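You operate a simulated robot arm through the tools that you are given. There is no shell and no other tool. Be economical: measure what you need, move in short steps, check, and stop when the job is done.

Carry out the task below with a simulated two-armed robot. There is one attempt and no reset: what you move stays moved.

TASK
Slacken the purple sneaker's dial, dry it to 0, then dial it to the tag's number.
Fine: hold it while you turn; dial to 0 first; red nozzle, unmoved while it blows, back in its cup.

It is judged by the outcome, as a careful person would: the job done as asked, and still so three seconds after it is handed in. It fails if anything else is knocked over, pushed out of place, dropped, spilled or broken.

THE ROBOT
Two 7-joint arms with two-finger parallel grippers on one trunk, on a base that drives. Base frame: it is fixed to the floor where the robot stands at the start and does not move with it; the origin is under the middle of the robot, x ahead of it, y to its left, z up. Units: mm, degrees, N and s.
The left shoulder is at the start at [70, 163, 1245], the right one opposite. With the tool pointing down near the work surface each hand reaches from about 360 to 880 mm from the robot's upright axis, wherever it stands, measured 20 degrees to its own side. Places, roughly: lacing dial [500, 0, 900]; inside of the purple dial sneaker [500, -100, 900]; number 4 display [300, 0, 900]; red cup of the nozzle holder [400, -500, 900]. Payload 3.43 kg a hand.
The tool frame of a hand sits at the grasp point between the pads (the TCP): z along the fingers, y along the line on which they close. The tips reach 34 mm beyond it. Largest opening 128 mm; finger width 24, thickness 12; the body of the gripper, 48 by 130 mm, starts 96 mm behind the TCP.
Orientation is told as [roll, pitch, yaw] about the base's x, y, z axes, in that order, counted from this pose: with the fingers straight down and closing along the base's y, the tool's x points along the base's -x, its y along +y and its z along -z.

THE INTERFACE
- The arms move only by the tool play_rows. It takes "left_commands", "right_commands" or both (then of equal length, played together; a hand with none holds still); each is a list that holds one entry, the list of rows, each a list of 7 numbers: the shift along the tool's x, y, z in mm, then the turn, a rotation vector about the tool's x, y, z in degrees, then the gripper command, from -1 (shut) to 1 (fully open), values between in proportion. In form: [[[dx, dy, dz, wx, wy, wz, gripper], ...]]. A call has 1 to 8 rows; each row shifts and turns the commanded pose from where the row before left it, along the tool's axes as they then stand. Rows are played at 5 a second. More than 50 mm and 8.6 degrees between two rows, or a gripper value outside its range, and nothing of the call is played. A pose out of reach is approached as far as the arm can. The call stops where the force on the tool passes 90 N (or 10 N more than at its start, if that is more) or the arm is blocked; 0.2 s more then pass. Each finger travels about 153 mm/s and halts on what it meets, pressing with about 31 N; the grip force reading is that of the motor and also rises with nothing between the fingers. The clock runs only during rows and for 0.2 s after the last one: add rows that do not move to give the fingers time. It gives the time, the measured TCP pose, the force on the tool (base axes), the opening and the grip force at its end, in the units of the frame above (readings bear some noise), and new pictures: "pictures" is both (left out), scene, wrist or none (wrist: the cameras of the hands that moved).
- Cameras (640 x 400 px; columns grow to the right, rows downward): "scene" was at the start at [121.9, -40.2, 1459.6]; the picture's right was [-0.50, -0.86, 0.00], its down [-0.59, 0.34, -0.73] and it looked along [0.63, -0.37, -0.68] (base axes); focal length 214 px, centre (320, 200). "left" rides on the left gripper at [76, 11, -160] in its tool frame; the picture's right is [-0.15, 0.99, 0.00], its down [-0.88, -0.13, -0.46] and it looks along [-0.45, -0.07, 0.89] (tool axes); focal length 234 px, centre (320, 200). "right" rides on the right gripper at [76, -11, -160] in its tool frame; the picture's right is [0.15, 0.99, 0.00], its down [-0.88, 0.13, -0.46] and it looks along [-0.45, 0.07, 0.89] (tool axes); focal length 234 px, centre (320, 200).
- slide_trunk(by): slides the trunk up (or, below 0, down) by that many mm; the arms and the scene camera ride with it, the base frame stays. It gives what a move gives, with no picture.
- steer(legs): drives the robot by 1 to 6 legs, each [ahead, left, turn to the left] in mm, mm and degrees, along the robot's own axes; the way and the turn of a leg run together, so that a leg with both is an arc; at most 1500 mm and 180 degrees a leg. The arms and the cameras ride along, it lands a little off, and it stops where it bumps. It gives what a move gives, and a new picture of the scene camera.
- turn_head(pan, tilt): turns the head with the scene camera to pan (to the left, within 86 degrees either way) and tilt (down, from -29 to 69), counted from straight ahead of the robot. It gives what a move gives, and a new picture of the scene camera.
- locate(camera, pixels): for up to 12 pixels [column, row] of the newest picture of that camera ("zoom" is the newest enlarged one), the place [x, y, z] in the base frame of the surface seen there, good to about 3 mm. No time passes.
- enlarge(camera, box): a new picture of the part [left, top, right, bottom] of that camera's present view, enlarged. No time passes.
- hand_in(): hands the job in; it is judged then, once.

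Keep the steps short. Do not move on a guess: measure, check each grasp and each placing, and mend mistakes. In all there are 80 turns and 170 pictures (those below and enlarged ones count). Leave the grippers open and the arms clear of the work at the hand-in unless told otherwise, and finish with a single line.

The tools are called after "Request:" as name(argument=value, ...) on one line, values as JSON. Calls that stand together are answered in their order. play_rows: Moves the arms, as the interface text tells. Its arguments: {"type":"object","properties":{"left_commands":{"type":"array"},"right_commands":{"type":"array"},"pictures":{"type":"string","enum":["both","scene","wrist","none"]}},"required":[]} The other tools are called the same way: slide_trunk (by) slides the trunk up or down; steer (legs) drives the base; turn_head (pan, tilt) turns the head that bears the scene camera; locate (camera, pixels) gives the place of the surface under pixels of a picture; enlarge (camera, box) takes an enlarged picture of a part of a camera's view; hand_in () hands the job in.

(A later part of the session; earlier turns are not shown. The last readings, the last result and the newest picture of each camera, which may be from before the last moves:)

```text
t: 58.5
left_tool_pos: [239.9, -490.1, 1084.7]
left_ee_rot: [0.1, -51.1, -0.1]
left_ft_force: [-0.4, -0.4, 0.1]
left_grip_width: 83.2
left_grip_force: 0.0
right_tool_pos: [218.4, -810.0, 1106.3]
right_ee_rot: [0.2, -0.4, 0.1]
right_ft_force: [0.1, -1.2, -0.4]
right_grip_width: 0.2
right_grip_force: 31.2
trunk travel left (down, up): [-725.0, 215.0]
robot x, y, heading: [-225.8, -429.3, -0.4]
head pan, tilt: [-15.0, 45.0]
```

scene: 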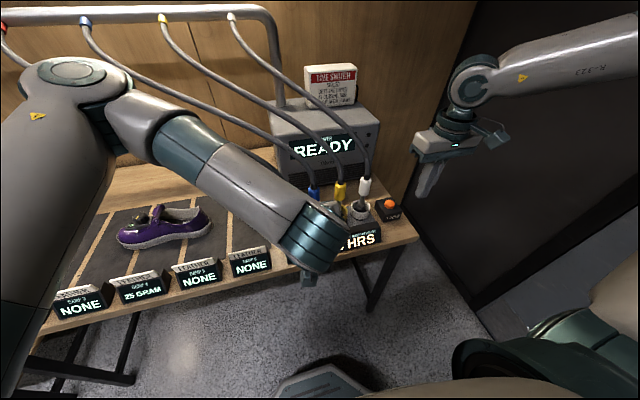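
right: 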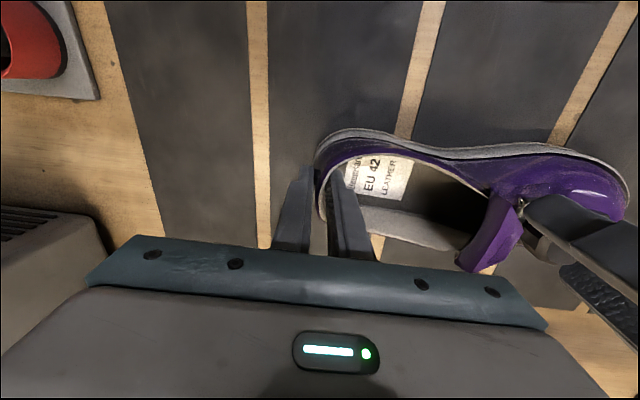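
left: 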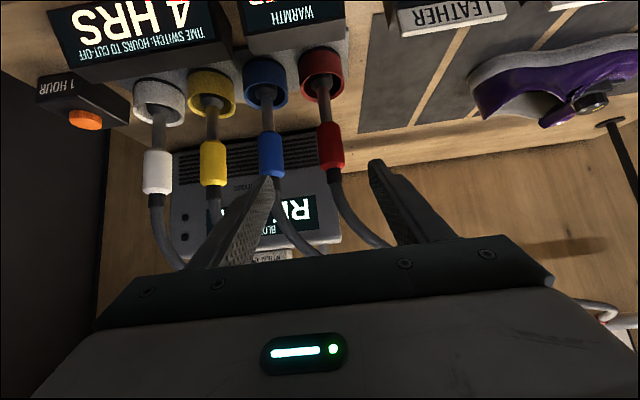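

The red nozzle's sleeve is at (330,145). Measure it and its neighbours.

Request:
locate(camera="left", pixels=[[329, 128], [330, 145], [332, 165], [326, 110], [323, 80], [318, 145], [342, 145], [270, 140], [271, 165], [345, 195], [375, 165], [265, 185]])

Request:
enlarge(camera="left", box=[220, 30, 420, 230])

```text
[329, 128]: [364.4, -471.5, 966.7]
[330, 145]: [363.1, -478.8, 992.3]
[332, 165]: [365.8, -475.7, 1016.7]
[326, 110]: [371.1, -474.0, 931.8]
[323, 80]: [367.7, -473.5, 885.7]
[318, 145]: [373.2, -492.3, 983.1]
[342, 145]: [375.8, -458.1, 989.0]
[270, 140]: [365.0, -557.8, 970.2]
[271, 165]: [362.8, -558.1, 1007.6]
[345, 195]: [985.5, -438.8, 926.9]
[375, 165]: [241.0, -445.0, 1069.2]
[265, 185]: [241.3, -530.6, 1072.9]
```

```text
2.00 times, centred on (320, 130) of left
```

zoom: 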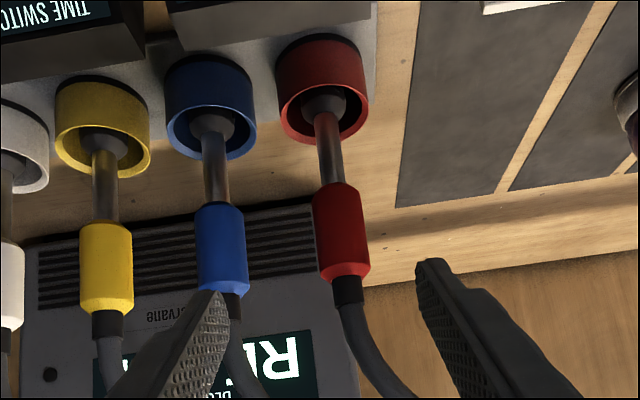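

Sleeve axis ≈ [378, −475], z 960–1028, ⌀ ~34; blue edge at y −541. Move to a pre-grasp on the tool axis, opening 64 mm.

Request:
play_rows(left_commands=[[[-7, 7.5, 28, 0, 0, 0, 0], [-7.7, 7.5, 28, 0, 0, 0, 0], [0, 0, 25, 0, 0, 0, 0], [0, 0, 25, 0, 0, 0, 0], [0, 0, 0, 0, 0, 0, 0]]], pictures="wrist")

Request:
locate(camera="left", pixels=[[318, 130], [322, 150], [310, 140], [335, 140]])

```text
t: 59.7
left_tool_pos: [332.3, -476.3, 1030.8]
left_ee_rot: [0.0, -51.0, 0.0]
left_ft_force: [0.3, -0.4, -0.6]
left_grip_width: 64.1
left_grip_force: 0.1
right_tool_pos: [218.6, -810.2, 1106.2]
right_ee_rot: [0.2, -0.4, 0.1]
right_ft_force: [-0.6, 0.3, 0.5]
right_grip_width: 0.0
right_grip_force: 31.0
trunk travel left (down, up): [-725.0, 215.0]
robot x, y, heading: [-229.2, -433.5, -0.3]
head pan, tilt: [-15.0, 45.0]
```

left: 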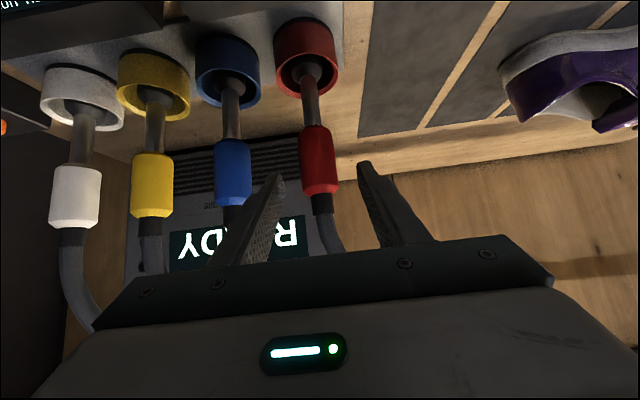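

```text
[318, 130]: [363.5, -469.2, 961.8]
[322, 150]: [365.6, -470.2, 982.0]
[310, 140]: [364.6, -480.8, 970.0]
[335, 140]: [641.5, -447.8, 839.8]
```

Centred. Advance 58 mm and close on the sleeve.

Request:
play_rows(left_commands=[[[0, 2, 20, 0, 0, 0, 0], [0, 0, 20, 0, 0, 0, 0], [0, 0, 18, 0, 0, 0, 0], [0, 0, 0, 0, 0, 0, -0.3], [0, 0, 0, 0, 0, 0, -0.7], [0, 0, 0, 0, 0, 0, -1], [0, 0, 0, 0, 0, 0, -1]]], pictures="wrist")

Request:
enlarge(camera="left", box=[160, 0, 480, 250])

```text
t: 61.3
left_tool_pos: [378.6, -474.0, 994.0]
left_ee_rot: [0.0, -50.9, -0.1]
left_ft_force: [0.2, -0.3, -0.9]
left_grip_width: 35.2
left_grip_force: 31.2
right_tool_pos: [218.8, -809.1, 1104.7]
right_ee_rot: [0.3, -0.3, 0.2]
right_ft_force: [0.5, -0.2, -0.1]
right_grip_width: 0.1
right_grip_force: 31.1
trunk travel left (down, up): [-725.0, 215.0]
robot x, y, heading: [-223.5, -432.7, 0.0]
head pan, tilt: [-15.0, 45.0]
```

left: 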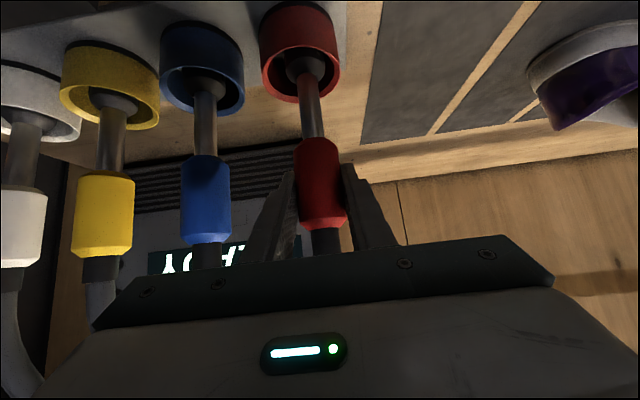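

```text
1.60 times, centred on (320, 125) of left
```

zoom: 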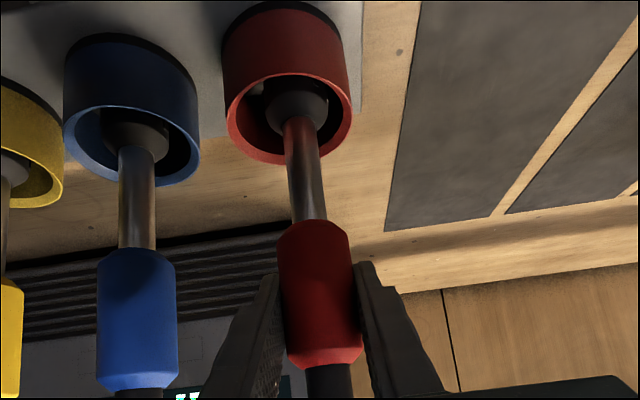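

Firm on the sleeve (35 mm). Remember this pose [378.6, −474, 994]. Lift 130 mm straight up.

Request:
play_rows(left_commands=[[[-12, 0, -10, 0, 0, 0, -1], [-25, 0, -20, 0, 0, 0, -1], [-32, 0, -26, 0, 0, 0, -1], [-32, 0, -26, 0, 0, 0, -1], [0, 0, 0, 0, 0, 0, -1]]], pictures="both")

Request:
enlarge(camera="left", box=[160, 0, 480, 250])

```text
t: 62.5
left_tool_pos: [379.1, -474.6, 1122.3]
left_ee_rot: [-0.1, -50.9, -0.1]
left_ft_force: [0.2, -0.6, -2.7]
left_grip_width: 34.9
left_grip_force: 31.3
right_tool_pos: [220.7, -810.8, 1105.0]
right_ee_rot: [0.3, -0.2, 0.1]
right_ft_force: [-0.5, 0.0, 0.1]
right_grip_width: 0.0
right_grip_force: 30.7
trunk travel left (down, up): [-725.0, 215.0]
robot x, y, heading: [-226.4, -432.4, -0.2]
head pan, tilt: [-15.0, 45.0]
```

scene: 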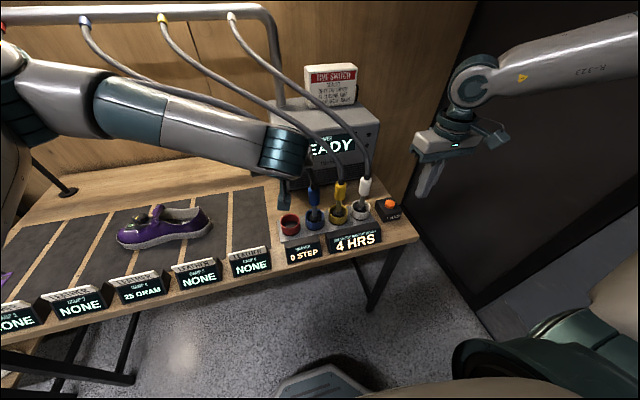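
left: 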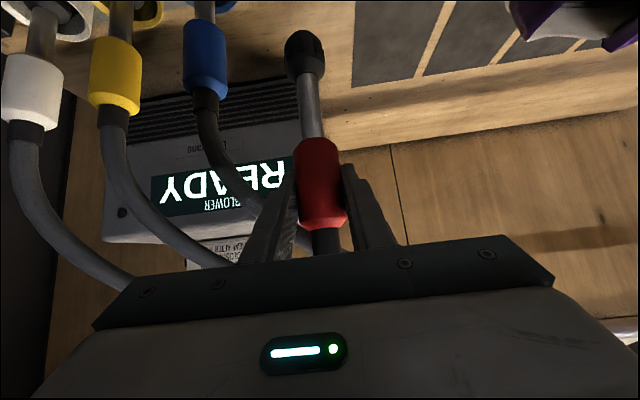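

```text
1.60 times, centred on (320, 125) of left
```

zoom: 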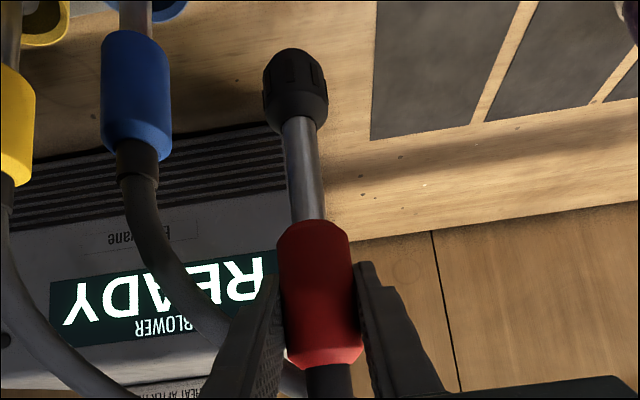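

Nozzle is out cleanly, vertical. Measure its tip, and the shoe opening in the scene view.

Request:
locate(camera="left", pixels=[[303, 34], [306, 55], [306, 75], [310, 100], [320, 160], [320, 205]])

Request:
enlarge(camera="scene", box=[100, 190, 240, 270])

Request:
locate(camera="scene", pixels=[[210, 212], [205, 208], [180, 209], [168, 211], [190, 218], [185, 212], [175, 212], [138, 215], [157, 210], [195, 212]])

```text
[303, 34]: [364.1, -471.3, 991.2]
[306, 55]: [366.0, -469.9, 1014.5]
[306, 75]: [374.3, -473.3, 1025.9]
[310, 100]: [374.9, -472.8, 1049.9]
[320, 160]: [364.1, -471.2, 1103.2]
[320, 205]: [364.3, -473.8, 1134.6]
```

```text
4.57 times, centred on (170, 230) of scene
```

zoom: 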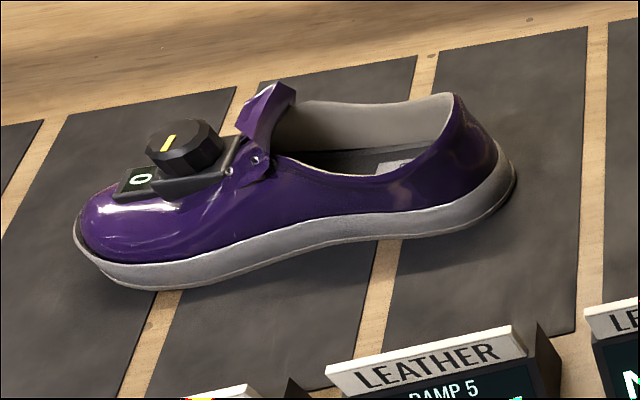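

```text
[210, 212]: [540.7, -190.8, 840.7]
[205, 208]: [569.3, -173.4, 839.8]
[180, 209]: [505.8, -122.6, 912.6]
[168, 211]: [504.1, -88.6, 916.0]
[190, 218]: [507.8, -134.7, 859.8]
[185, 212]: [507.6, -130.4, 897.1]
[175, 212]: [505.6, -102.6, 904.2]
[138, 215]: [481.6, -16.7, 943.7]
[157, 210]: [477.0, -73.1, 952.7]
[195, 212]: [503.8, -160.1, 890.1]
```

Tip is ~135 mm below the TCP. Carry it over the shoe opening centre [475, −128] at this height.

Request:
play_rows(left_commands=[[[-7.55, 43.2, 9.3, 0, 0, 0, -1], [-7.55, 43.2, 9.3, 0, 0, 0, -1], [-7.55, 43.2, 9.3, 0, 0, 0, -1], [-7.55, 43.2, 9.3, 0, 0, 0, -1], [-7.55, 43.2, 9.3, 0, 0, 0, -1], [-7.55, 43.2, 9.3, 0, 0, 0, -1], [-7.55, 43.2, 9.3, 0, 0, 0, -1], [-7.55, 43.2, 9.3, 0, 0, 0, -1]]], pictures="both")

Request:
enlarge(camera="left", box=[200, 0, 520, 200])

```text
t: 64.3
left_tool_pos: [473.5, -126.2, 1123.0]
left_ee_rot: [-0.1, -51.1, 0.1]
left_ft_force: [-0.9, -0.1, -1.6]
left_grip_width: 34.9
left_grip_force: 30.5
right_tool_pos: [219.6, -808.1, 1105.5]
right_ee_rot: [0.2, -0.3, 0.1]
right_ft_force: [-0.7, 0.5, -0.3]
right_grip_width: 0.1
right_grip_force: 30.7
trunk travel left (down, up): [-725.0, 215.0]
robot x, y, heading: [-227.6, -430.2, -0.2]
head pan, tilt: [-15.0, 45.0]
```

scene: 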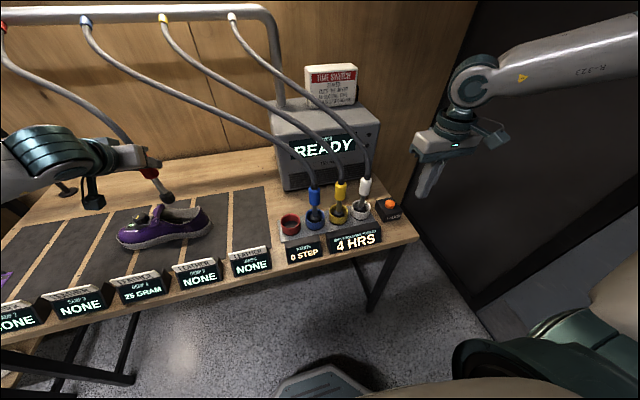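
left: 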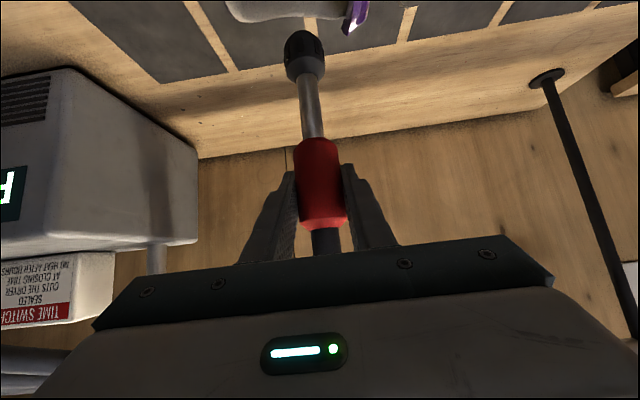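

```text
2.00 times, centred on (360, 100) of left
```

zoom: 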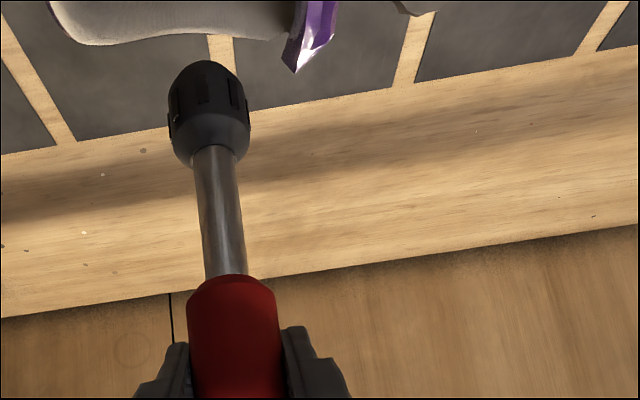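

Check the head's position before lowering.

Request:
locate(camera="left", pixels=[[302, 34], [305, 60], [291, 62], [320, 60], [312, 110]])

Request:
locate(camera="scene", pixels=[[168, 197], [161, 188], [190, 208], [207, 207], [160, 208], [200, 222]])

Request:
enlarge(camera="scene", box=[70, 140, 250, 270])

```text
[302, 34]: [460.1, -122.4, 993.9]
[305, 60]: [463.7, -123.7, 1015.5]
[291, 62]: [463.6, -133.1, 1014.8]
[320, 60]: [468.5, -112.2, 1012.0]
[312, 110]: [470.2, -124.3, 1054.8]
```

```text
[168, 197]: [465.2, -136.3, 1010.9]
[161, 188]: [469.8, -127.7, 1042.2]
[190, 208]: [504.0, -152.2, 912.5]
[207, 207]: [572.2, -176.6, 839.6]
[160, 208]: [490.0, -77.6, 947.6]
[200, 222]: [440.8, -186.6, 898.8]
```

```text
3.08 times, centred on (160, 205) of scene
```

zoom: 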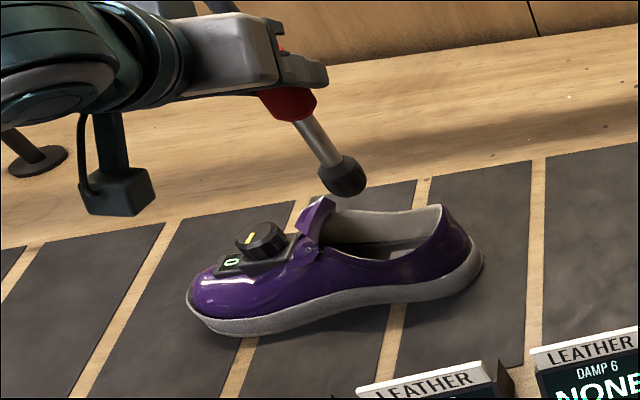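

Head centre ≈ [478, −123], tip z ≈ 990; opening is x 442–506. Lower 106 mm so the tip sits ~20 mm above the insole.

Request:
play_rows(left_commands=[[[20.6, 0, 16.7, 0, 0, 0, -1], [20.6, 0, 16.7, 0, 0, 0, -1], [20.6, 0, 16.7, 0, 0, 0, -1], [20.6, 0, 16.7, 0, 0, 0, -1], [0, 0, 0, 0, 0, 0, -1]]], pictures="both")

Request:
enlarge(camera="scene", box=[70, 140, 250, 270])

```text
t: 65.5
left_tool_pos: [473.3, -129.7, 1017.7]
left_ee_rot: [-0.1, -51.0, -0.1]
left_ft_force: [-0.2, -0.1, -2.4]
left_grip_width: 34.8
left_grip_force: 31.0
right_tool_pos: [219.4, -811.2, 1105.6]
right_ee_rot: [0.3, -0.3, 0.1]
right_ft_force: [0.8, 0.1, 0.4]
right_grip_width: 0.1
right_grip_force: 30.7
trunk travel left (down, up): [-725.0, 215.0]
robot x, y, heading: [-225.6, -429.0, 0.0]
head pan, tilt: [-15.0, 45.0]
```

scene: 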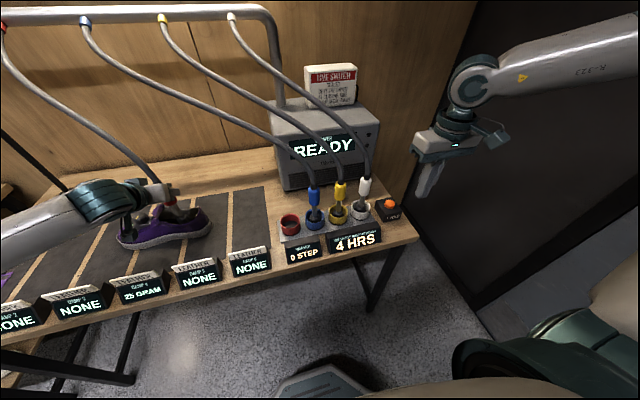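
left: 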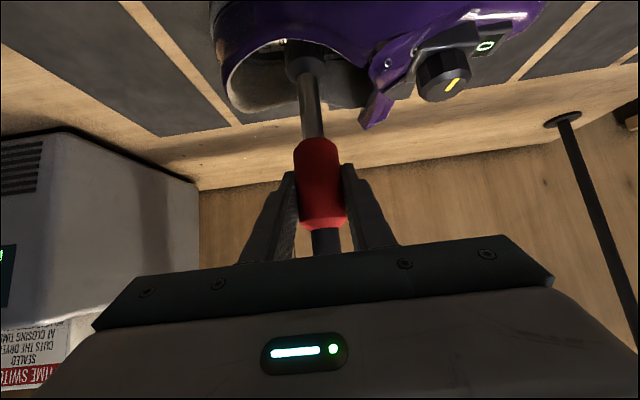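

```text
3.08 times, centred on (160, 205) of scene
```

zoom: 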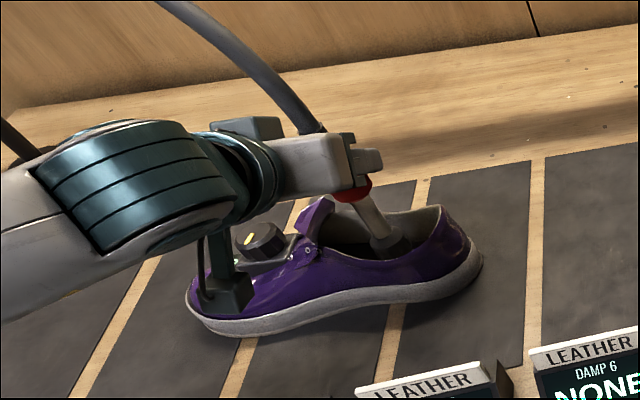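

Nozzle is inside the shoe, held still. Now measure the button and the neighbouring white nozzle for the right hand.

Request:
enlarge(camera="scene", box=[270, 160, 430, 270])

Request:
locate(camera="scene", pixels=[[390, 203], [388, 206], [393, 206], [390, 210], [365, 187], [371, 187], [360, 187], [367, 170], [371, 160], [362, 205], [372, 140], [388, 216]])

```text
3.64 times, centred on (350, 215) of scene
```

zoom: 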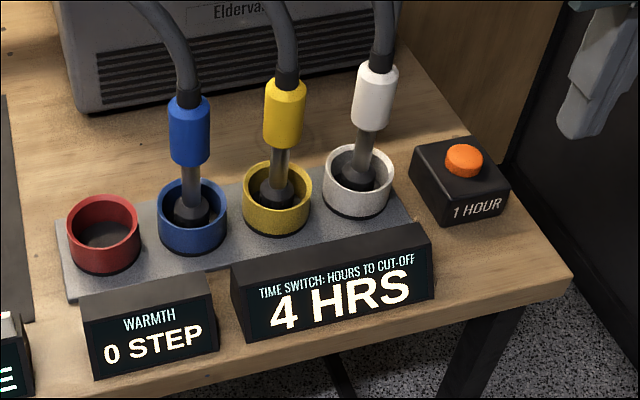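

```text
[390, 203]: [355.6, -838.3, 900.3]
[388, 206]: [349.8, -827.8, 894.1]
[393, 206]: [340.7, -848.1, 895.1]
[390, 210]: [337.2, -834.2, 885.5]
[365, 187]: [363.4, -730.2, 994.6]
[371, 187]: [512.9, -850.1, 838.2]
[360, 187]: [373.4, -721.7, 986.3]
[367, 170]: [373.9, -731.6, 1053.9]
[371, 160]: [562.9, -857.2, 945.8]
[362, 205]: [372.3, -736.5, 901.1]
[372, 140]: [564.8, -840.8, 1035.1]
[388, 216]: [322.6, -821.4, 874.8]
```

Button top ≈ [354, −838, 901]. Bring the closed right fingers above it, to z ≈ 955 (tips 921); the left hand holds still.

Request:
play_rows(right_commands=[[[-45, -10, 0, 0, 0, 0, -1], [-45, -10, 0, 0, 0, 0, -1], [-45, -9, 0, 0, 0, 0, -1], [0, 0, 40, 0, 0, 0, -1], [0, 0, 40, 0, 0, 0, -1], [0, 0, 40, 0, 0, 0, -1], [0, 0, 30, 0, 0, 0, -1], [0, 0, 0, 0, 0, 0, -1]]], pictures="both")

Request:
enlarge(camera="right", box=[220, 80, 420, 205])

```text
t: 67.3
left_tool_pos: [473.4, -129.1, 1016.9]
left_ee_rot: [-0.1, -51.0, -0.1]
left_ft_force: [0.6, 0.5, -1.9]
left_grip_width: 35.0
left_grip_force: 30.9
right_tool_pos: [354.3, -837.1, 957.0]
right_ee_rot: [0.2, -0.3, 0.1]
right_ft_force: [-0.5, 0.0, -0.4]
right_grip_width: 0.0
right_grip_force: 30.3
trunk travel left (down, up): [-725.0, 215.0]
robot x, y, heading: [-227.1, -431.8, -0.4]
head pan, tilt: [-15.0, 45.0]
```

scene: 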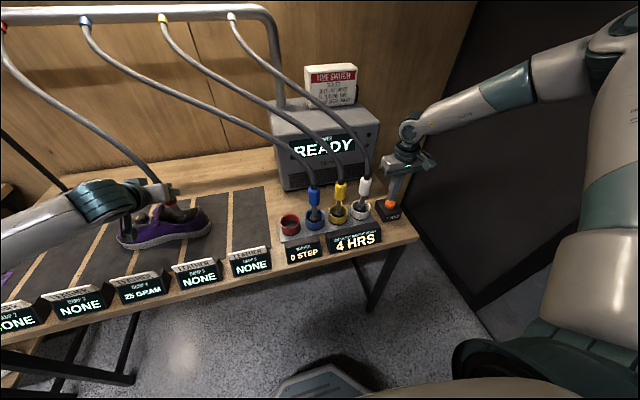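
right: 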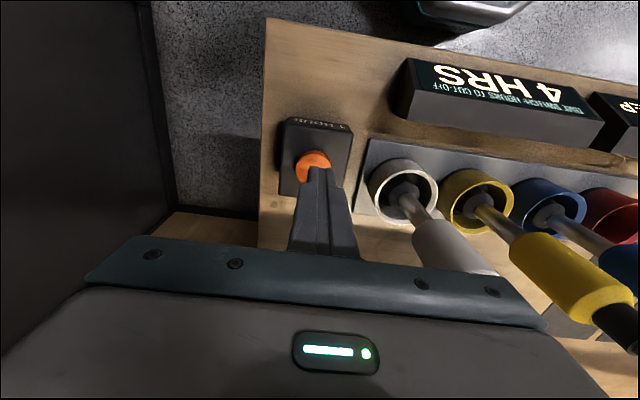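

```text
3.20 times, centred on (320, 142) of right
```

zoom: 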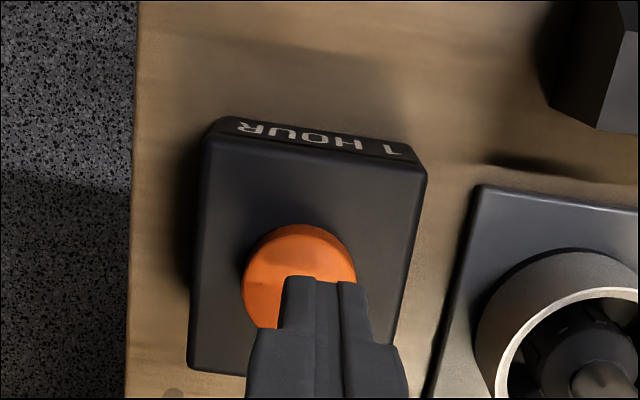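

Tip slightly to the left of the button centre; shift 5 mm right and press down in small steps (contact expected after ~22 mm), then look.

Request:
play_rows(right_commands=[[[0, -5, 16, 0, 0, 0, -1], [0, 0, 4, 0, 0, 0, -1], [0, 0, 3, 0, 0, 0, -1], [0, 0, 3, 0, 0, 0, -1]]], pictures="none")

Request:
enlarge(camera="scene", box=[110, 120, 430, 320])

```text
t: 68.3
left_tool_pos: [473.1, -128.1, 1017.6]
left_ee_rot: [-0.1, -51.1, 0.0]
left_ft_force: [0.4, 1.3, -1.9]
left_grip_width: 35.1
left_grip_force: 31.0
right_tool_pos: [355.9, -843.6, 929.7]
right_ee_rot: [0.2, -0.3, 0.2]
right_ft_force: [-0.8, -0.4, 2.3]
right_grip_width: 0.2
right_grip_force: 31.2
trunk travel left (down, up): [-725.0, 215.0]
robot x, y, heading: [-227.8, -432.1, 0.0]
head pan, tilt: [-15.0, 45.0]
```

```text
2.00 times, centred on (270, 220) of scene
```

zoom: 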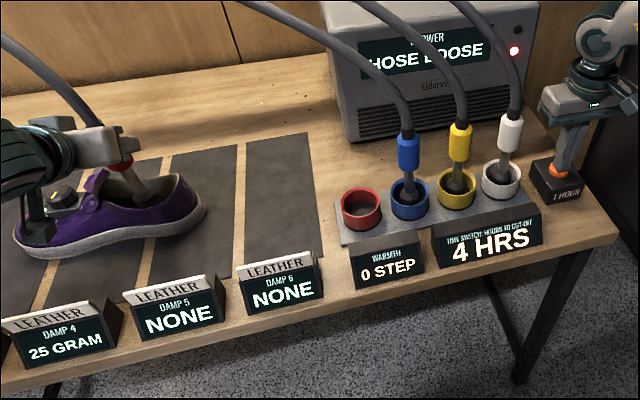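

The blower says "HOSE LOOSE" and no hour passed: the nozzle isn't seated deep enough (or must be let go). Release the button, lower the nozzle gently toward the insole.

Request:
play_rows(left_commands=[[[0, 0, 0, 0, 0, 0, -1], [7, 0, 5.7, 0, 0, 0, -1], [3.9, 0, 3.1, 0, 0, 0, -1], [3.1, 0, 2.5, 0, 0, 0, -1], [0, 0, 0, 0, 0, 0, -1]]], right_commands=[[[0, 0, -15, 0, 0, 0, -1], [0, 0, -10, 0, 0, 0, -1], [0, 0, 0, 0, 0, 0, -1], [0, 0, 0, 0, 0, 0, -1], [0, 0, 0, 0, 0, 0, -1]]], pictures="none")

Request:
enlarge(camera="scene", box=[110, 120, 430, 320])

Request:
enlarge(camera="left", box=[200, 0, 480, 175])

```text
t: 69.5
left_tool_pos: [473.0, -128.0, 1003.3]
left_ee_rot: [0.0, -51.4, -0.1]
left_ft_force: [1.5, 2.7, 16.0]
left_grip_width: 35.0
left_grip_force: 30.9
right_tool_pos: [354.9, -842.2, 955.8]
right_ee_rot: [0.4, -0.4, 0.2]
right_ft_force: [0.4, -0.7, -0.3]
right_grip_width: 0.1
right_grip_force: 30.2
trunk travel left (down, up): [-725.0, 215.0]
robot x, y, heading: [-229.0, -435.2, -0.4]
head pan, tilt: [-15.0, 45.0]
```

```text
2.00 times, centred on (270, 220) of scene
```

zoom: 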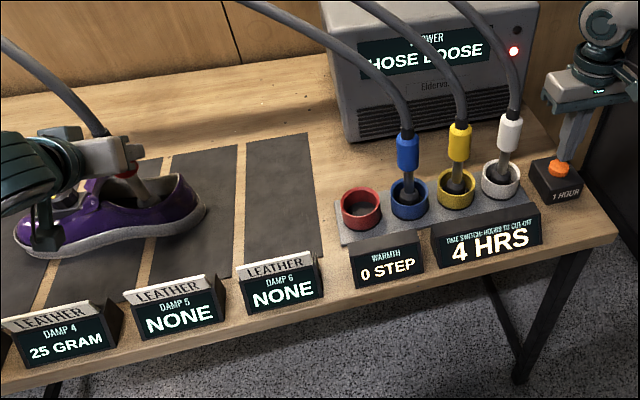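

```text
2.29 times, centred on (340, 88) of left
```

zoom: 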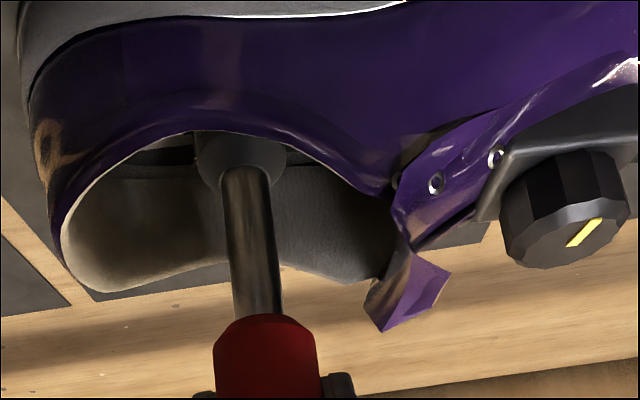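

The tip now rests on the insole (≈16 N). Ease 1.5 mm, then press the button again.

Request:
play_rows(left_commands=[[[-1.2, 0, -0.9, 0, 0, 0, -1], [0, 0, 0, 0, 0, 0, -1], [0, 0, 0, 0, 0, 0, -1], [0, 0, 0, 0, 0, 0, -1], [0, 0, 0, 0, 0, 0, -1], [0, 0, 0, 0, 0, 0, -1]]], right_commands=[[[0, 0, 0, 0, 0, 0, -1], [0, 0, 0, 0, 0, 0, -1], [0, 0, 15, 0, 0, 0, -1], [0, 0, 5, 0, 0, 0, -1], [0, 0, 3, 0, 0, 0, -1], [0, 0, 3, 0, 0, 0, -1]]], pictures="none")

Request:
enlarge(camera="scene", box=[110, 120, 430, 320])

```text
t: 70.9
left_tool_pos: [472.6, -128.8, 1002.4]
left_ee_rot: [0.0, -51.2, -0.1]
left_ft_force: [6.0, 4.0, 21.0]
left_grip_width: 35.2
left_grip_force: 30.7
right_tool_pos: [354.4, -841.9, 929.9]
right_ee_rot: [0.3, -0.4, 0.0]
right_ft_force: [-0.1, 0.9, 2.8]
right_grip_width: 0.0
right_grip_force: 30.9
trunk travel left (down, up): [-725.0, 215.0]
robot x, y, heading: [-225.2, -431.4, -0.2]
head pan, tilt: [-15.0, 45.0]
```

```text
2.00 times, centred on (270, 220) of scene
```

zoom: 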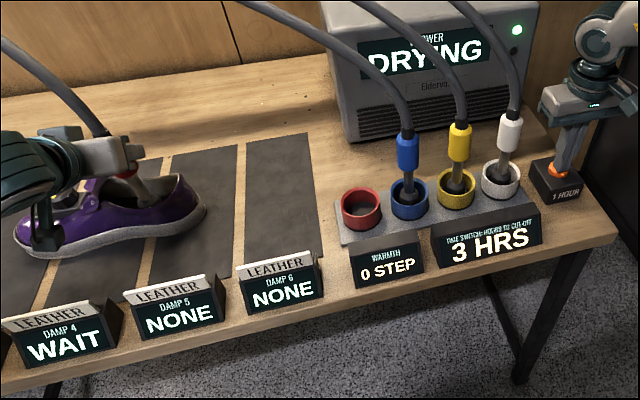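

DRYING — 3 HRS, damp 4 WAIT. Hold both still and wait.

Request:
play_rows(right_commands=[[[0, 0, 0, 0, 0, 0, -1], [0, 0, 0, 0, 0, 0, -1], [0, 0, 0, 0, 0, 0, -1], [0, 0, 0, 0, 0, 0, -1], [0, 0, 0, 0, 0, 0, -1], [0, 0, 0, 0, 0, 0, -1], [0, 0, 0, 0, 0, 0, -1], [0, 0, 0, 0, 0, 0, -1]]], pictures="none")

Request:
enlarge(camera="scene", box=[110, 120, 430, 320])

```text
t: 72.7
left_tool_pos: [472.2, -129.3, 1002.3]
left_ee_rot: [0.0, -51.2, 0.0]
left_ft_force: [1.6, 3.3, 25.0]
left_grip_width: 35.0
left_grip_force: 31.1
right_tool_pos: [353.7, -842.0, 930.1]
right_ee_rot: [0.3, -0.4, 0.1]
right_ft_force: [1.6, 1.0, 2.2]
right_grip_width: 0.1
right_grip_force: 31.4
trunk travel left (down, up): [-725.0, 215.0]
robot x, y, heading: [-228.8, -432.6, -0.2]
head pan, tilt: [-15.0, 45.0]
```

```text
2.00 times, centred on (270, 220) of scene
```

zoom: 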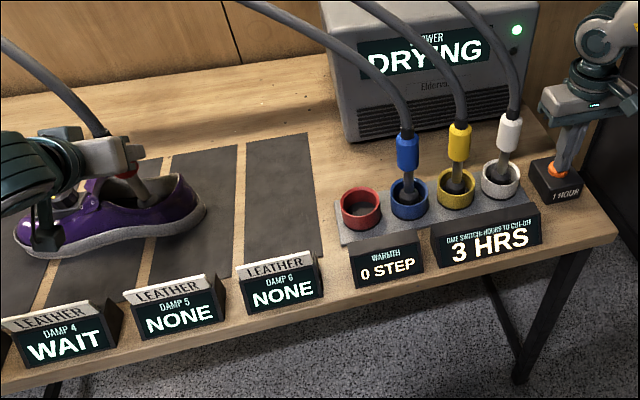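

Still drying; keep waiting, motionless.

Request:
play_rows(right_commands=[[[0, 0, 0, 0, 0, 0, -1], [0, 0, 0, 0, 0, 0, -1], [0, 0, 0, 0, 0, 0, -1], [0, 0, 0, 0, 0, 0, -1], [0, 0, 0, 0, 0, 0, -1], [0, 0, 0, 0, 0, 0, -1], [0, 0, 0, 0, 0, 0, -1], [0, 0, 0, 0, 0, 0, -1]]], pictures="none")

Request:
play_rows(right_commands=[[[0, 0, 0, 0, 0, 0, -1], [0, 0, 0, 0, 0, 0, -1], [0, 0, 0, 0, 0, 0, -1], [0, 0, 0, 0, 0, 0, -1], [0, 0, 0, 0, 0, 0, -1], [0, 0, 0, 0, 0, 0, -1], [0, 0, 0, 0, 0, 0, -1], [0, 0, 0, 0, 0, 0, -1]]], pictures="none")

Request:
enlarge(camera="scene", box=[110, 120, 430, 320])

```text
t: 74.5
left_tool_pos: [471.9, -129.0, 1002.2]
left_ee_rot: [0.0, -51.3, -0.1]
left_ft_force: [3.7, 2.1, 18.5]
left_grip_width: 34.9
left_grip_force: 31.5
right_tool_pos: [353.7, -841.8, 929.9]
right_ee_rot: [0.2, -0.4, 0.1]
right_ft_force: [0.9, 0.6, 2.2]
right_grip_width: 0.0
right_grip_force: 30.7
trunk travel left (down, up): [-725.0, 215.0]
robot x, y, heading: [-225.5, -434.7, -0.0]
head pan, tilt: [-15.0, 45.0]
```

```text
t: 76.3
left_tool_pos: [473.5, -128.8, 1002.1]
left_ee_rot: [0.1, -51.0, -0.1]
left_ft_force: [1.7, 0.2, 18.8]
left_grip_width: 34.9
left_grip_force: 31.0
right_tool_pos: [354.5, -842.7, 930.5]
right_ee_rot: [0.3, -0.4, 0.1]
right_ft_force: [0.0, 1.0, 3.1]
right_grip_width: 0.0
right_grip_force: 31.3
trunk travel left (down, up): [-725.0, 215.0]
robot x, y, heading: [-224.8, -433.1, -0.2]
head pan, tilt: [-15.0, 45.0]
```

```text
2.00 times, centred on (270, 220) of scene
```

zoom: 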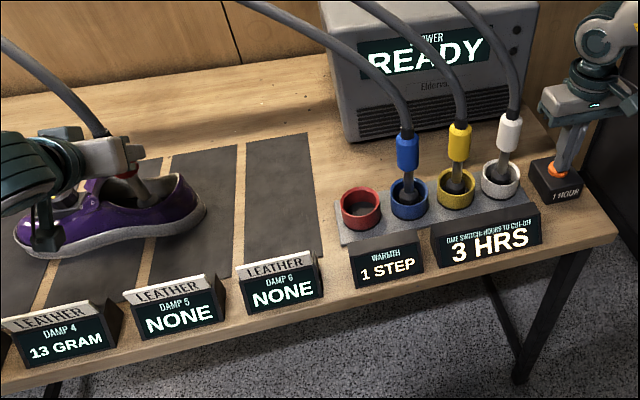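

13 GRAM left, warmth 1 — as computed; the next hour takes exactly 13. Raise the right hand off the button and press once more.

Request:
play_rows(right_commands=[[[0, 0, -15, 0, 0, 0, -1], [0, 0, -10, 0, 0, 0, -1], [0, 0, 0, 0, 0, 0, -1], [0, 0, 15, 0, 0, 0, -1], [0, 0, 5, 0, 0, 0, -1], [0, 0, 3, 0, 0, 0, -1], [0, 0, 2, 0, 0, 0, -1]]], pictures="none")

Request:
enlarge(camera="scene", box=[110, 120, 430, 320])

```text
t: 77.9
left_tool_pos: [472.3, -128.5, 1002.3]
left_ee_rot: [0.0, -51.0, -0.1]
left_ft_force: [0.6, -0.1, 15.4]
left_grip_width: 35.0
left_grip_force: 31.4
right_tool_pos: [353.6, -842.4, 930.5]
right_ee_rot: [0.3, -0.5, 0.1]
right_ft_force: [-0.8, 1.1, 1.8]
right_grip_width: 0.0
right_grip_force: 31.2
trunk travel left (down, up): [-725.0, 215.0]
robot x, y, heading: [-225.3, -432.6, 0.1]
head pan, tilt: [-15.0, 45.0]
```

```text
2.00 times, centred on (270, 220) of scene
```

zoom: 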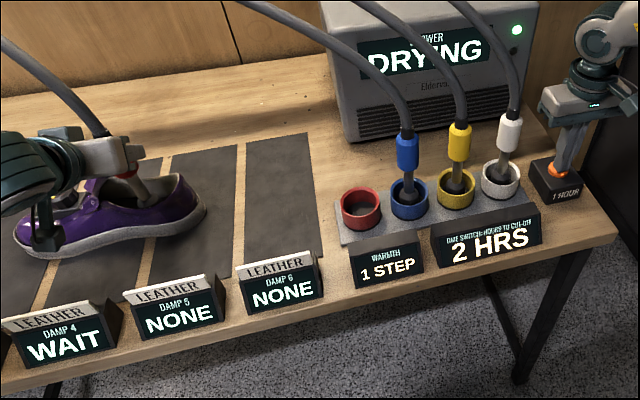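

Second hour is running. Wait about 5.5 s without moving.

Request:
play_rows(right_commands=[[[0, 0, 0, 0, 0, 0, -1], [0, 0, 0, 0, 0, 0, -1], [0, 0, 0, 0, 0, 0, -1], [0, 0, 0, 0, 0, 0, -1], [0, 0, 0, 0, 0, 0, -1], [0, 0, 0, 0, 0, 0, -1], [0, 0, 0, 0, 0, 0, -1], [0, 0, 0, 0, 0, 0, -1]]], pictures="none")

Request:
play_rows(right_commands=[[[0, 0, 0, 0, 0, 0, -1], [0, 0, 0, 0, 0, 0, -1], [0, 0, 0, 0, 0, 0, -1], [0, 0, 0, 0, 0, 0, -1], [0, 0, 0, 0, 0, 0, -1], [0, 0, 0, 0, 0, 0, -1], [0, 0, 0, 0, 0, 0, -1], [0, 0, 0, 0, 0, 0, -1]]], pictures="none")

Request:
play_rows(right_commands=[[[0, 0, 0, 0, 0, 0, -1], [0, 0, 0, 0, 0, 0, -1], [0, 0, 0, 0, 0, 0, -1], [0, 0, 0, 0, 0, 0, -1], [0, 0, 0, 0, 0, 0, -1], [0, 0, 0, 0, 0, 0, -1], [0, 0, 0, 0, 0, 0, -1], [0, 0, 0, 0, 0, 0, -1]]], pictures="none")

Request:
enlarge(camera="scene", box=[110, 120, 430, 320])

```text
t: 79.7
left_tool_pos: [471.8, -129.1, 1001.8]
left_ee_rot: [0.1, -51.1, -0.1]
left_ft_force: [0.6, 0.2, 14.9]
left_grip_width: 34.9
left_grip_force: 30.7
right_tool_pos: [354.7, -841.3, 929.3]
right_ee_rot: [0.3, -0.4, 0.2]
right_ft_force: [-1.1, 0.6, 2.7]
right_grip_width: 0.2
right_grip_force: 31.0
trunk travel left (down, up): [-725.0, 215.0]
robot x, y, heading: [-226.9, -432.5, -0.4]
head pan, tilt: [-15.0, 45.0]
```

```text
t: 81.5
left_tool_pos: [471.5, -127.6, 1001.3]
left_ee_rot: [0.0, -51.2, -0.1]
left_ft_force: [-0.1, 0.7, 12.5]
left_grip_width: 35.0
left_grip_force: 31.3
right_tool_pos: [353.9, -843.3, 929.6]
right_ee_rot: [0.4, -0.3, 0.1]
right_ft_force: [-0.8, -0.2, 3.2]
right_grip_width: 0.0
right_grip_force: 31.0
trunk travel left (down, up): [-725.0, 215.0]
robot x, y, heading: [-226.7, -432.7, -0.1]
head pan, tilt: [-15.0, 45.0]
```

```text
t: 83.3
left_tool_pos: [472.1, -127.5, 1002.3]
left_ee_rot: [0.0, -51.1, -0.1]
left_ft_force: [0.2, 0.8, 12.2]
left_grip_width: 35.0
left_grip_force: 31.0
right_tool_pos: [352.8, -843.2, 929.5]
right_ee_rot: [0.3, -0.4, 0.2]
right_ft_force: [-1.8, 0.0, 2.2]
right_grip_width: 0.0
right_grip_force: 31.2
trunk travel left (down, up): [-725.0, 215.0]
robot x, y, heading: [-227.6, -433.4, 0.1]
head pan, tilt: [-15.0, 45.0]
```

```text
2.00 times, centred on (270, 220) of scene
```

zoom: 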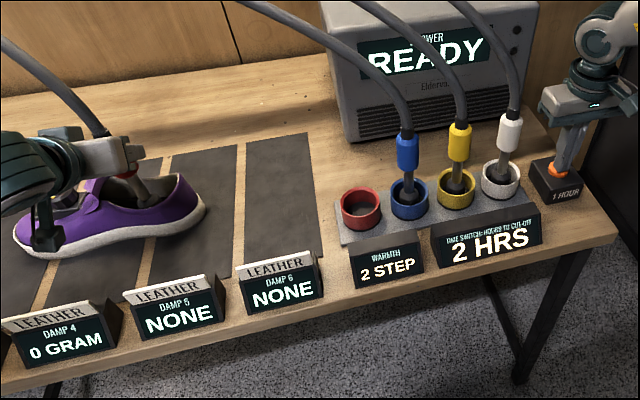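

0 GRAM, READY. Now lift both hands: the nozzle straight out of the shoe, the right hand off the button.

Request:
play_rows(left_commands=[[[-20.6, 0, -16.7, 0, 0, 0, -1], [-20.6, 0, -16.7, 0, 0, 0, -1], [-26, 0, -21, 0, 0, 0, -1], [-26, 0, -21, 0, 0, 0, -1], [0, 0, 0, 0, 0, 0, -1]]], right_commands=[[[0, 0, -40, 0, 0, 0, -1], [0, 0, -40, 0, 0, 0, -1], [0, 0, -40, 0, 0, 0, -1], [0, 0, -40, 0, 0, 0, -1], [45, 0, 0, 0, 0, 0, -1]]], pictures="wrist")

Request:
enlarge(camera="scene", box=[70, 120, 250, 270])

Request:
locate(camera="left", pixels=[[302, 34], [305, 60], [291, 62], [320, 60], [312, 110], [320, 160]])

```text
t: 84.5
left_tool_pos: [473.0, -128.8, 1122.0]
left_ee_rot: [-0.1, -51.1, -0.2]
left_ft_force: [-0.4, 0.3, -2.5]
left_grip_width: 35.0
left_grip_force: 30.8
right_tool_pos: [306.8, -841.9, 1088.8]
right_ee_rot: [0.3, -0.3, 0.2]
right_ft_force: [0.7, 1.2, 0.7]
right_grip_width: 0.0
right_grip_force: 30.8
trunk travel left (down, up): [-725.0, 215.0]
robot x, y, heading: [-228.9, -435.2, -0.3]
head pan, tilt: [-15.0, 45.0]
```

right: 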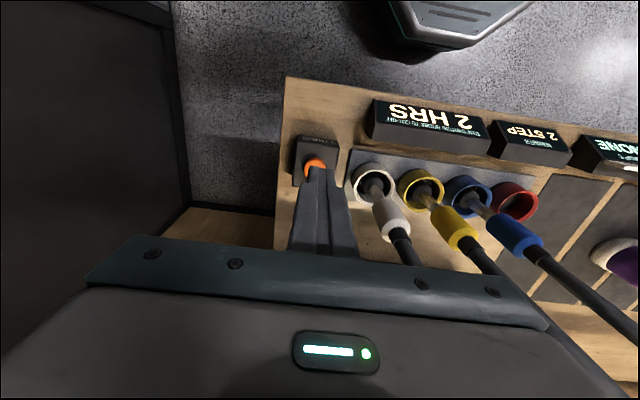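
left: 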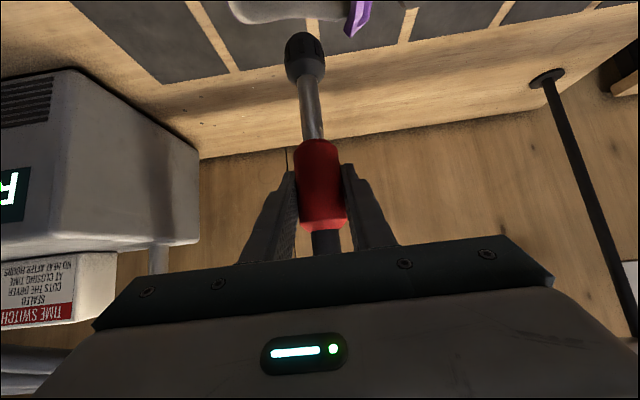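

```text
2.67 times, centred on (160, 195) of scene
```

zoom: 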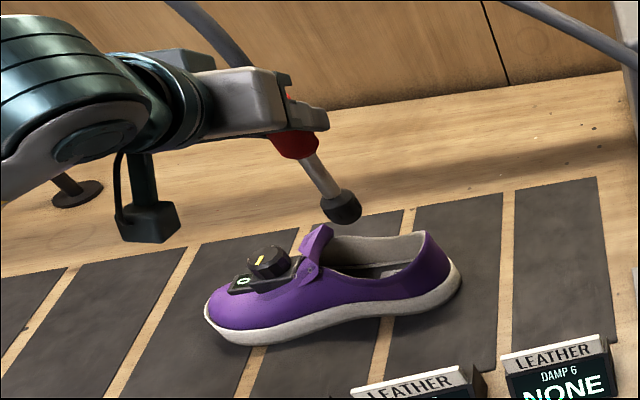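

```text
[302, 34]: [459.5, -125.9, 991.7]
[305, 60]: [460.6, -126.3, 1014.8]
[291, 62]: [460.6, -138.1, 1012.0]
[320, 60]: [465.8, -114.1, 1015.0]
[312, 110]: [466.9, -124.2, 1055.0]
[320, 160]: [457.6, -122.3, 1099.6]
```

Nozzle still straight in the grip. Carry it back over the red cup.

Request:
play_rows(left_commands=[[[7.42, -43.2, -9.17, 0, 0, 0, -1], [7.42, -43.2, -9.17, 0, 0, 0, -1], [7.42, -43.2, -9.17, 0, 0, 0, -1], [7.42, -43.2, -9.17, 0, 0, 0, -1], [7.42, -43.2, -9.17, 0, 0, 0, -1], [7.42, -43.2, -9.17, 0, 0, 0, -1], [7.42, -43.2, -9.17, 0, 0, 0, -1], [7.42, -43.2, -9.17, 0, 0, 0, -1]]], pictures="wrist")

Request:
enlarge(camera="scene", box=[230, 130, 390, 260])

Request:
locate(camera="left", pixels=[[302, 34], [305, 60], [291, 62], [320, 60], [312, 110]])

Request:
locate(camera="scene", pixels=[[290, 227], [281, 220], [299, 219], [290, 213], [290, 218], [290, 224], [294, 215]])

```text
t: 86.3
left_tool_pos: [379.7, -476.3, 1120.5]
left_ee_rot: [0.1, -51.0, -0.1]
left_ft_force: [0.3, -0.3, -1.4]
left_grip_width: 35.0
left_grip_force: 31.2
right_tool_pos: [309.3, -845.0, 1089.1]
right_ee_rot: [0.4, -0.3, 0.2]
right_ft_force: [0.2, -0.1, -0.5]
right_grip_width: 0.3
right_grip_force: 31.3
trunk travel left (down, up): [-725.0, 215.0]
robot x, y, heading: [-233.2, -430.1, 0.0]
head pan, tilt: [-15.0, 45.0]
```

left: 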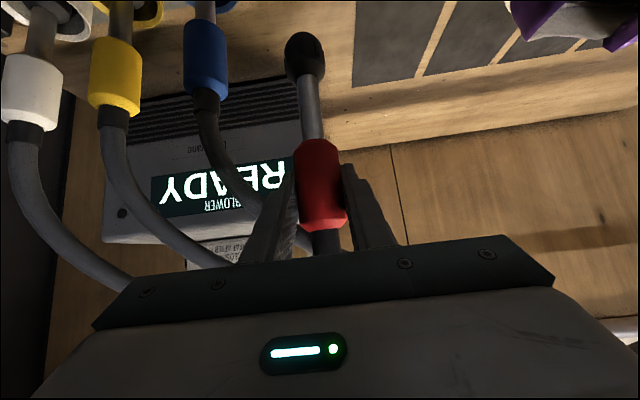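

```text
3.08 times, centred on (310, 195) of scene
```

zoom: 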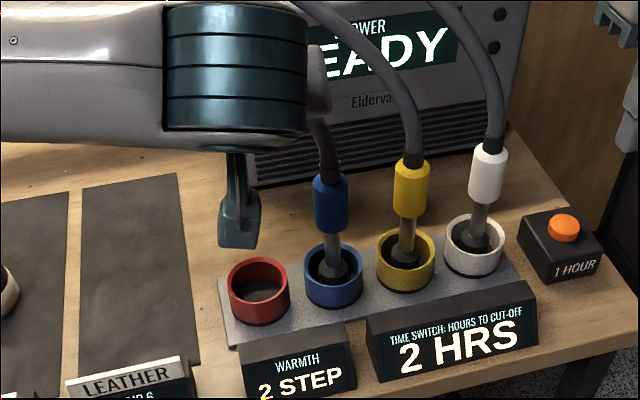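

```text
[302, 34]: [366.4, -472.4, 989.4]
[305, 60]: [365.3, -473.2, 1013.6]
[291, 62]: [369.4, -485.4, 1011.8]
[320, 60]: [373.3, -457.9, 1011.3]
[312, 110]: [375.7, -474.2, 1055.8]
```

```text
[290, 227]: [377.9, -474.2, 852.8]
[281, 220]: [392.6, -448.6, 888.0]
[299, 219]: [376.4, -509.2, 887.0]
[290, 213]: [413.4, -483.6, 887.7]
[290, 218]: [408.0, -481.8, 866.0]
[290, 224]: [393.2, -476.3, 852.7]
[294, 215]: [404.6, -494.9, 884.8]
```

The head hangs where it was when lifted, and the cup floor is under it at [378, −474, 853]. Lower 120 mm, then finish in small steps watching the force.

Request:
play_rows(left_commands=[[[27.2, 1, 22, 0, 0, 0, -1], [27.2, 1, 22, 0, 0, 0, -1], [23.3, 0, 18.9, 0, 0, 0, -1], [15.5, 0, 12.6, 0, 0, 0, -1], [0, 0, 0, 0, 0, 0, -1]]], pictures="wrist")

Request:
enlarge(camera="left", box=[160, 0, 480, 250])

```text
t: 87.5
left_tool_pos: [377.9, -472.9, 999.7]
left_ee_rot: [0.0, -51.1, -0.1]
left_ft_force: [-0.6, -0.7, -1.3]
left_grip_width: 35.3
left_grip_force: 31.0
right_tool_pos: [309.9, -842.2, 1087.7]
right_ee_rot: [0.4, -0.3, 0.1]
right_ft_force: [0.4, 0.0, 0.8]
right_grip_width: 0.0
right_grip_force: 30.7
trunk travel left (down, up): [-725.0, 215.0]
robot x, y, heading: [-226.5, -432.1, -0.3]
head pan, tilt: [-15.0, 45.0]
```

left: 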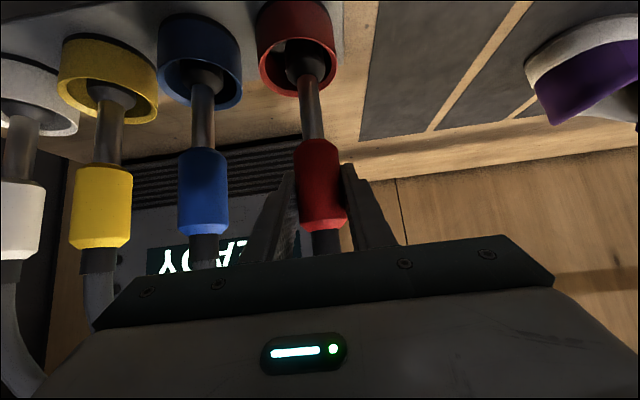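

```text
1.60 times, centred on (320, 125) of left
```

zoom: 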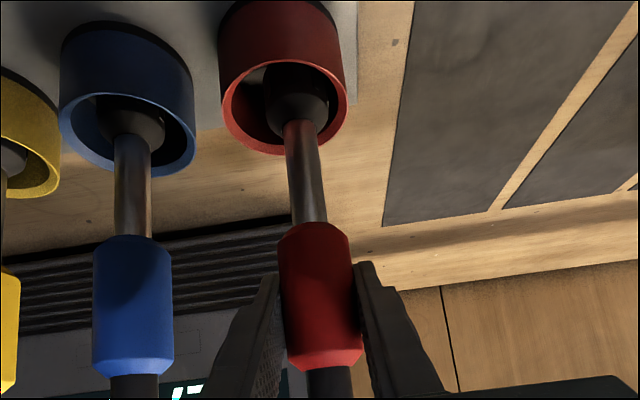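

In the cup, no contact force. Lower the last millimetres until contact.

Request:
play_rows(left_commands=[[[2.3, 0, 1.9, 0, 0, 0, -1], [1.6, 0, 1.3, 0, 0, 0, -1], [0.8, 0, 0.6, 0, 0, 0, -1], [0, 0, 0, 0, 0, 0, -1]]], pictures="none")

```text
t: 88.5
left_tool_pos: [379.4, -473.5, 994.6]
left_ee_rot: [0.0, -51.0, -0.2]
left_ft_force: [0.7, -0.8, -2.6]
left_grip_width: 34.9
left_grip_force: 31.3
right_tool_pos: [309.1, -844.8, 1087.5]
right_ee_rot: [0.4, -0.2, 0.2]
right_ft_force: [0.0, -0.1, -0.1]
right_grip_width: 0.1
right_grip_force: 30.7
trunk travel left (down, up): [-725.0, 215.0]
robot x, y, heading: [-226.0, -432.5, -0.4]
head pan, tilt: [-15.0, 45.0]
```

Request:
play_rows(left_commands=[[[0.8, 0, 0.6, 0, 0, 0, -1], [0.8, 0, 0.6, 0, 0, 0, -1], [0.8, 0, 0.6, 0, 0, 0, -1], [0, 0, 0, 0, 0, 0, -1]]], pictures="none")

```text
t: 89.5
left_tool_pos: [378.3, -472.5, 993.0]
left_ee_rot: [-0.1, -51.1, -0.1]
left_ft_force: [0.4, 0.7, 4.0]
left_grip_width: 35.0
left_grip_force: 30.7
right_tool_pos: [309.5, -843.5, 1088.6]
right_ee_rot: [0.4, -0.3, 0.2]
right_ft_force: [0.0, 0.4, -0.1]
right_grip_width: 0.0
right_grip_force: 30.6
trunk travel left (down, up): [-725.0, 215.0]
robot x, y, heading: [-226.5, -432.1, -0.1]
head pan, tilt: [-15.0, 45.0]
```

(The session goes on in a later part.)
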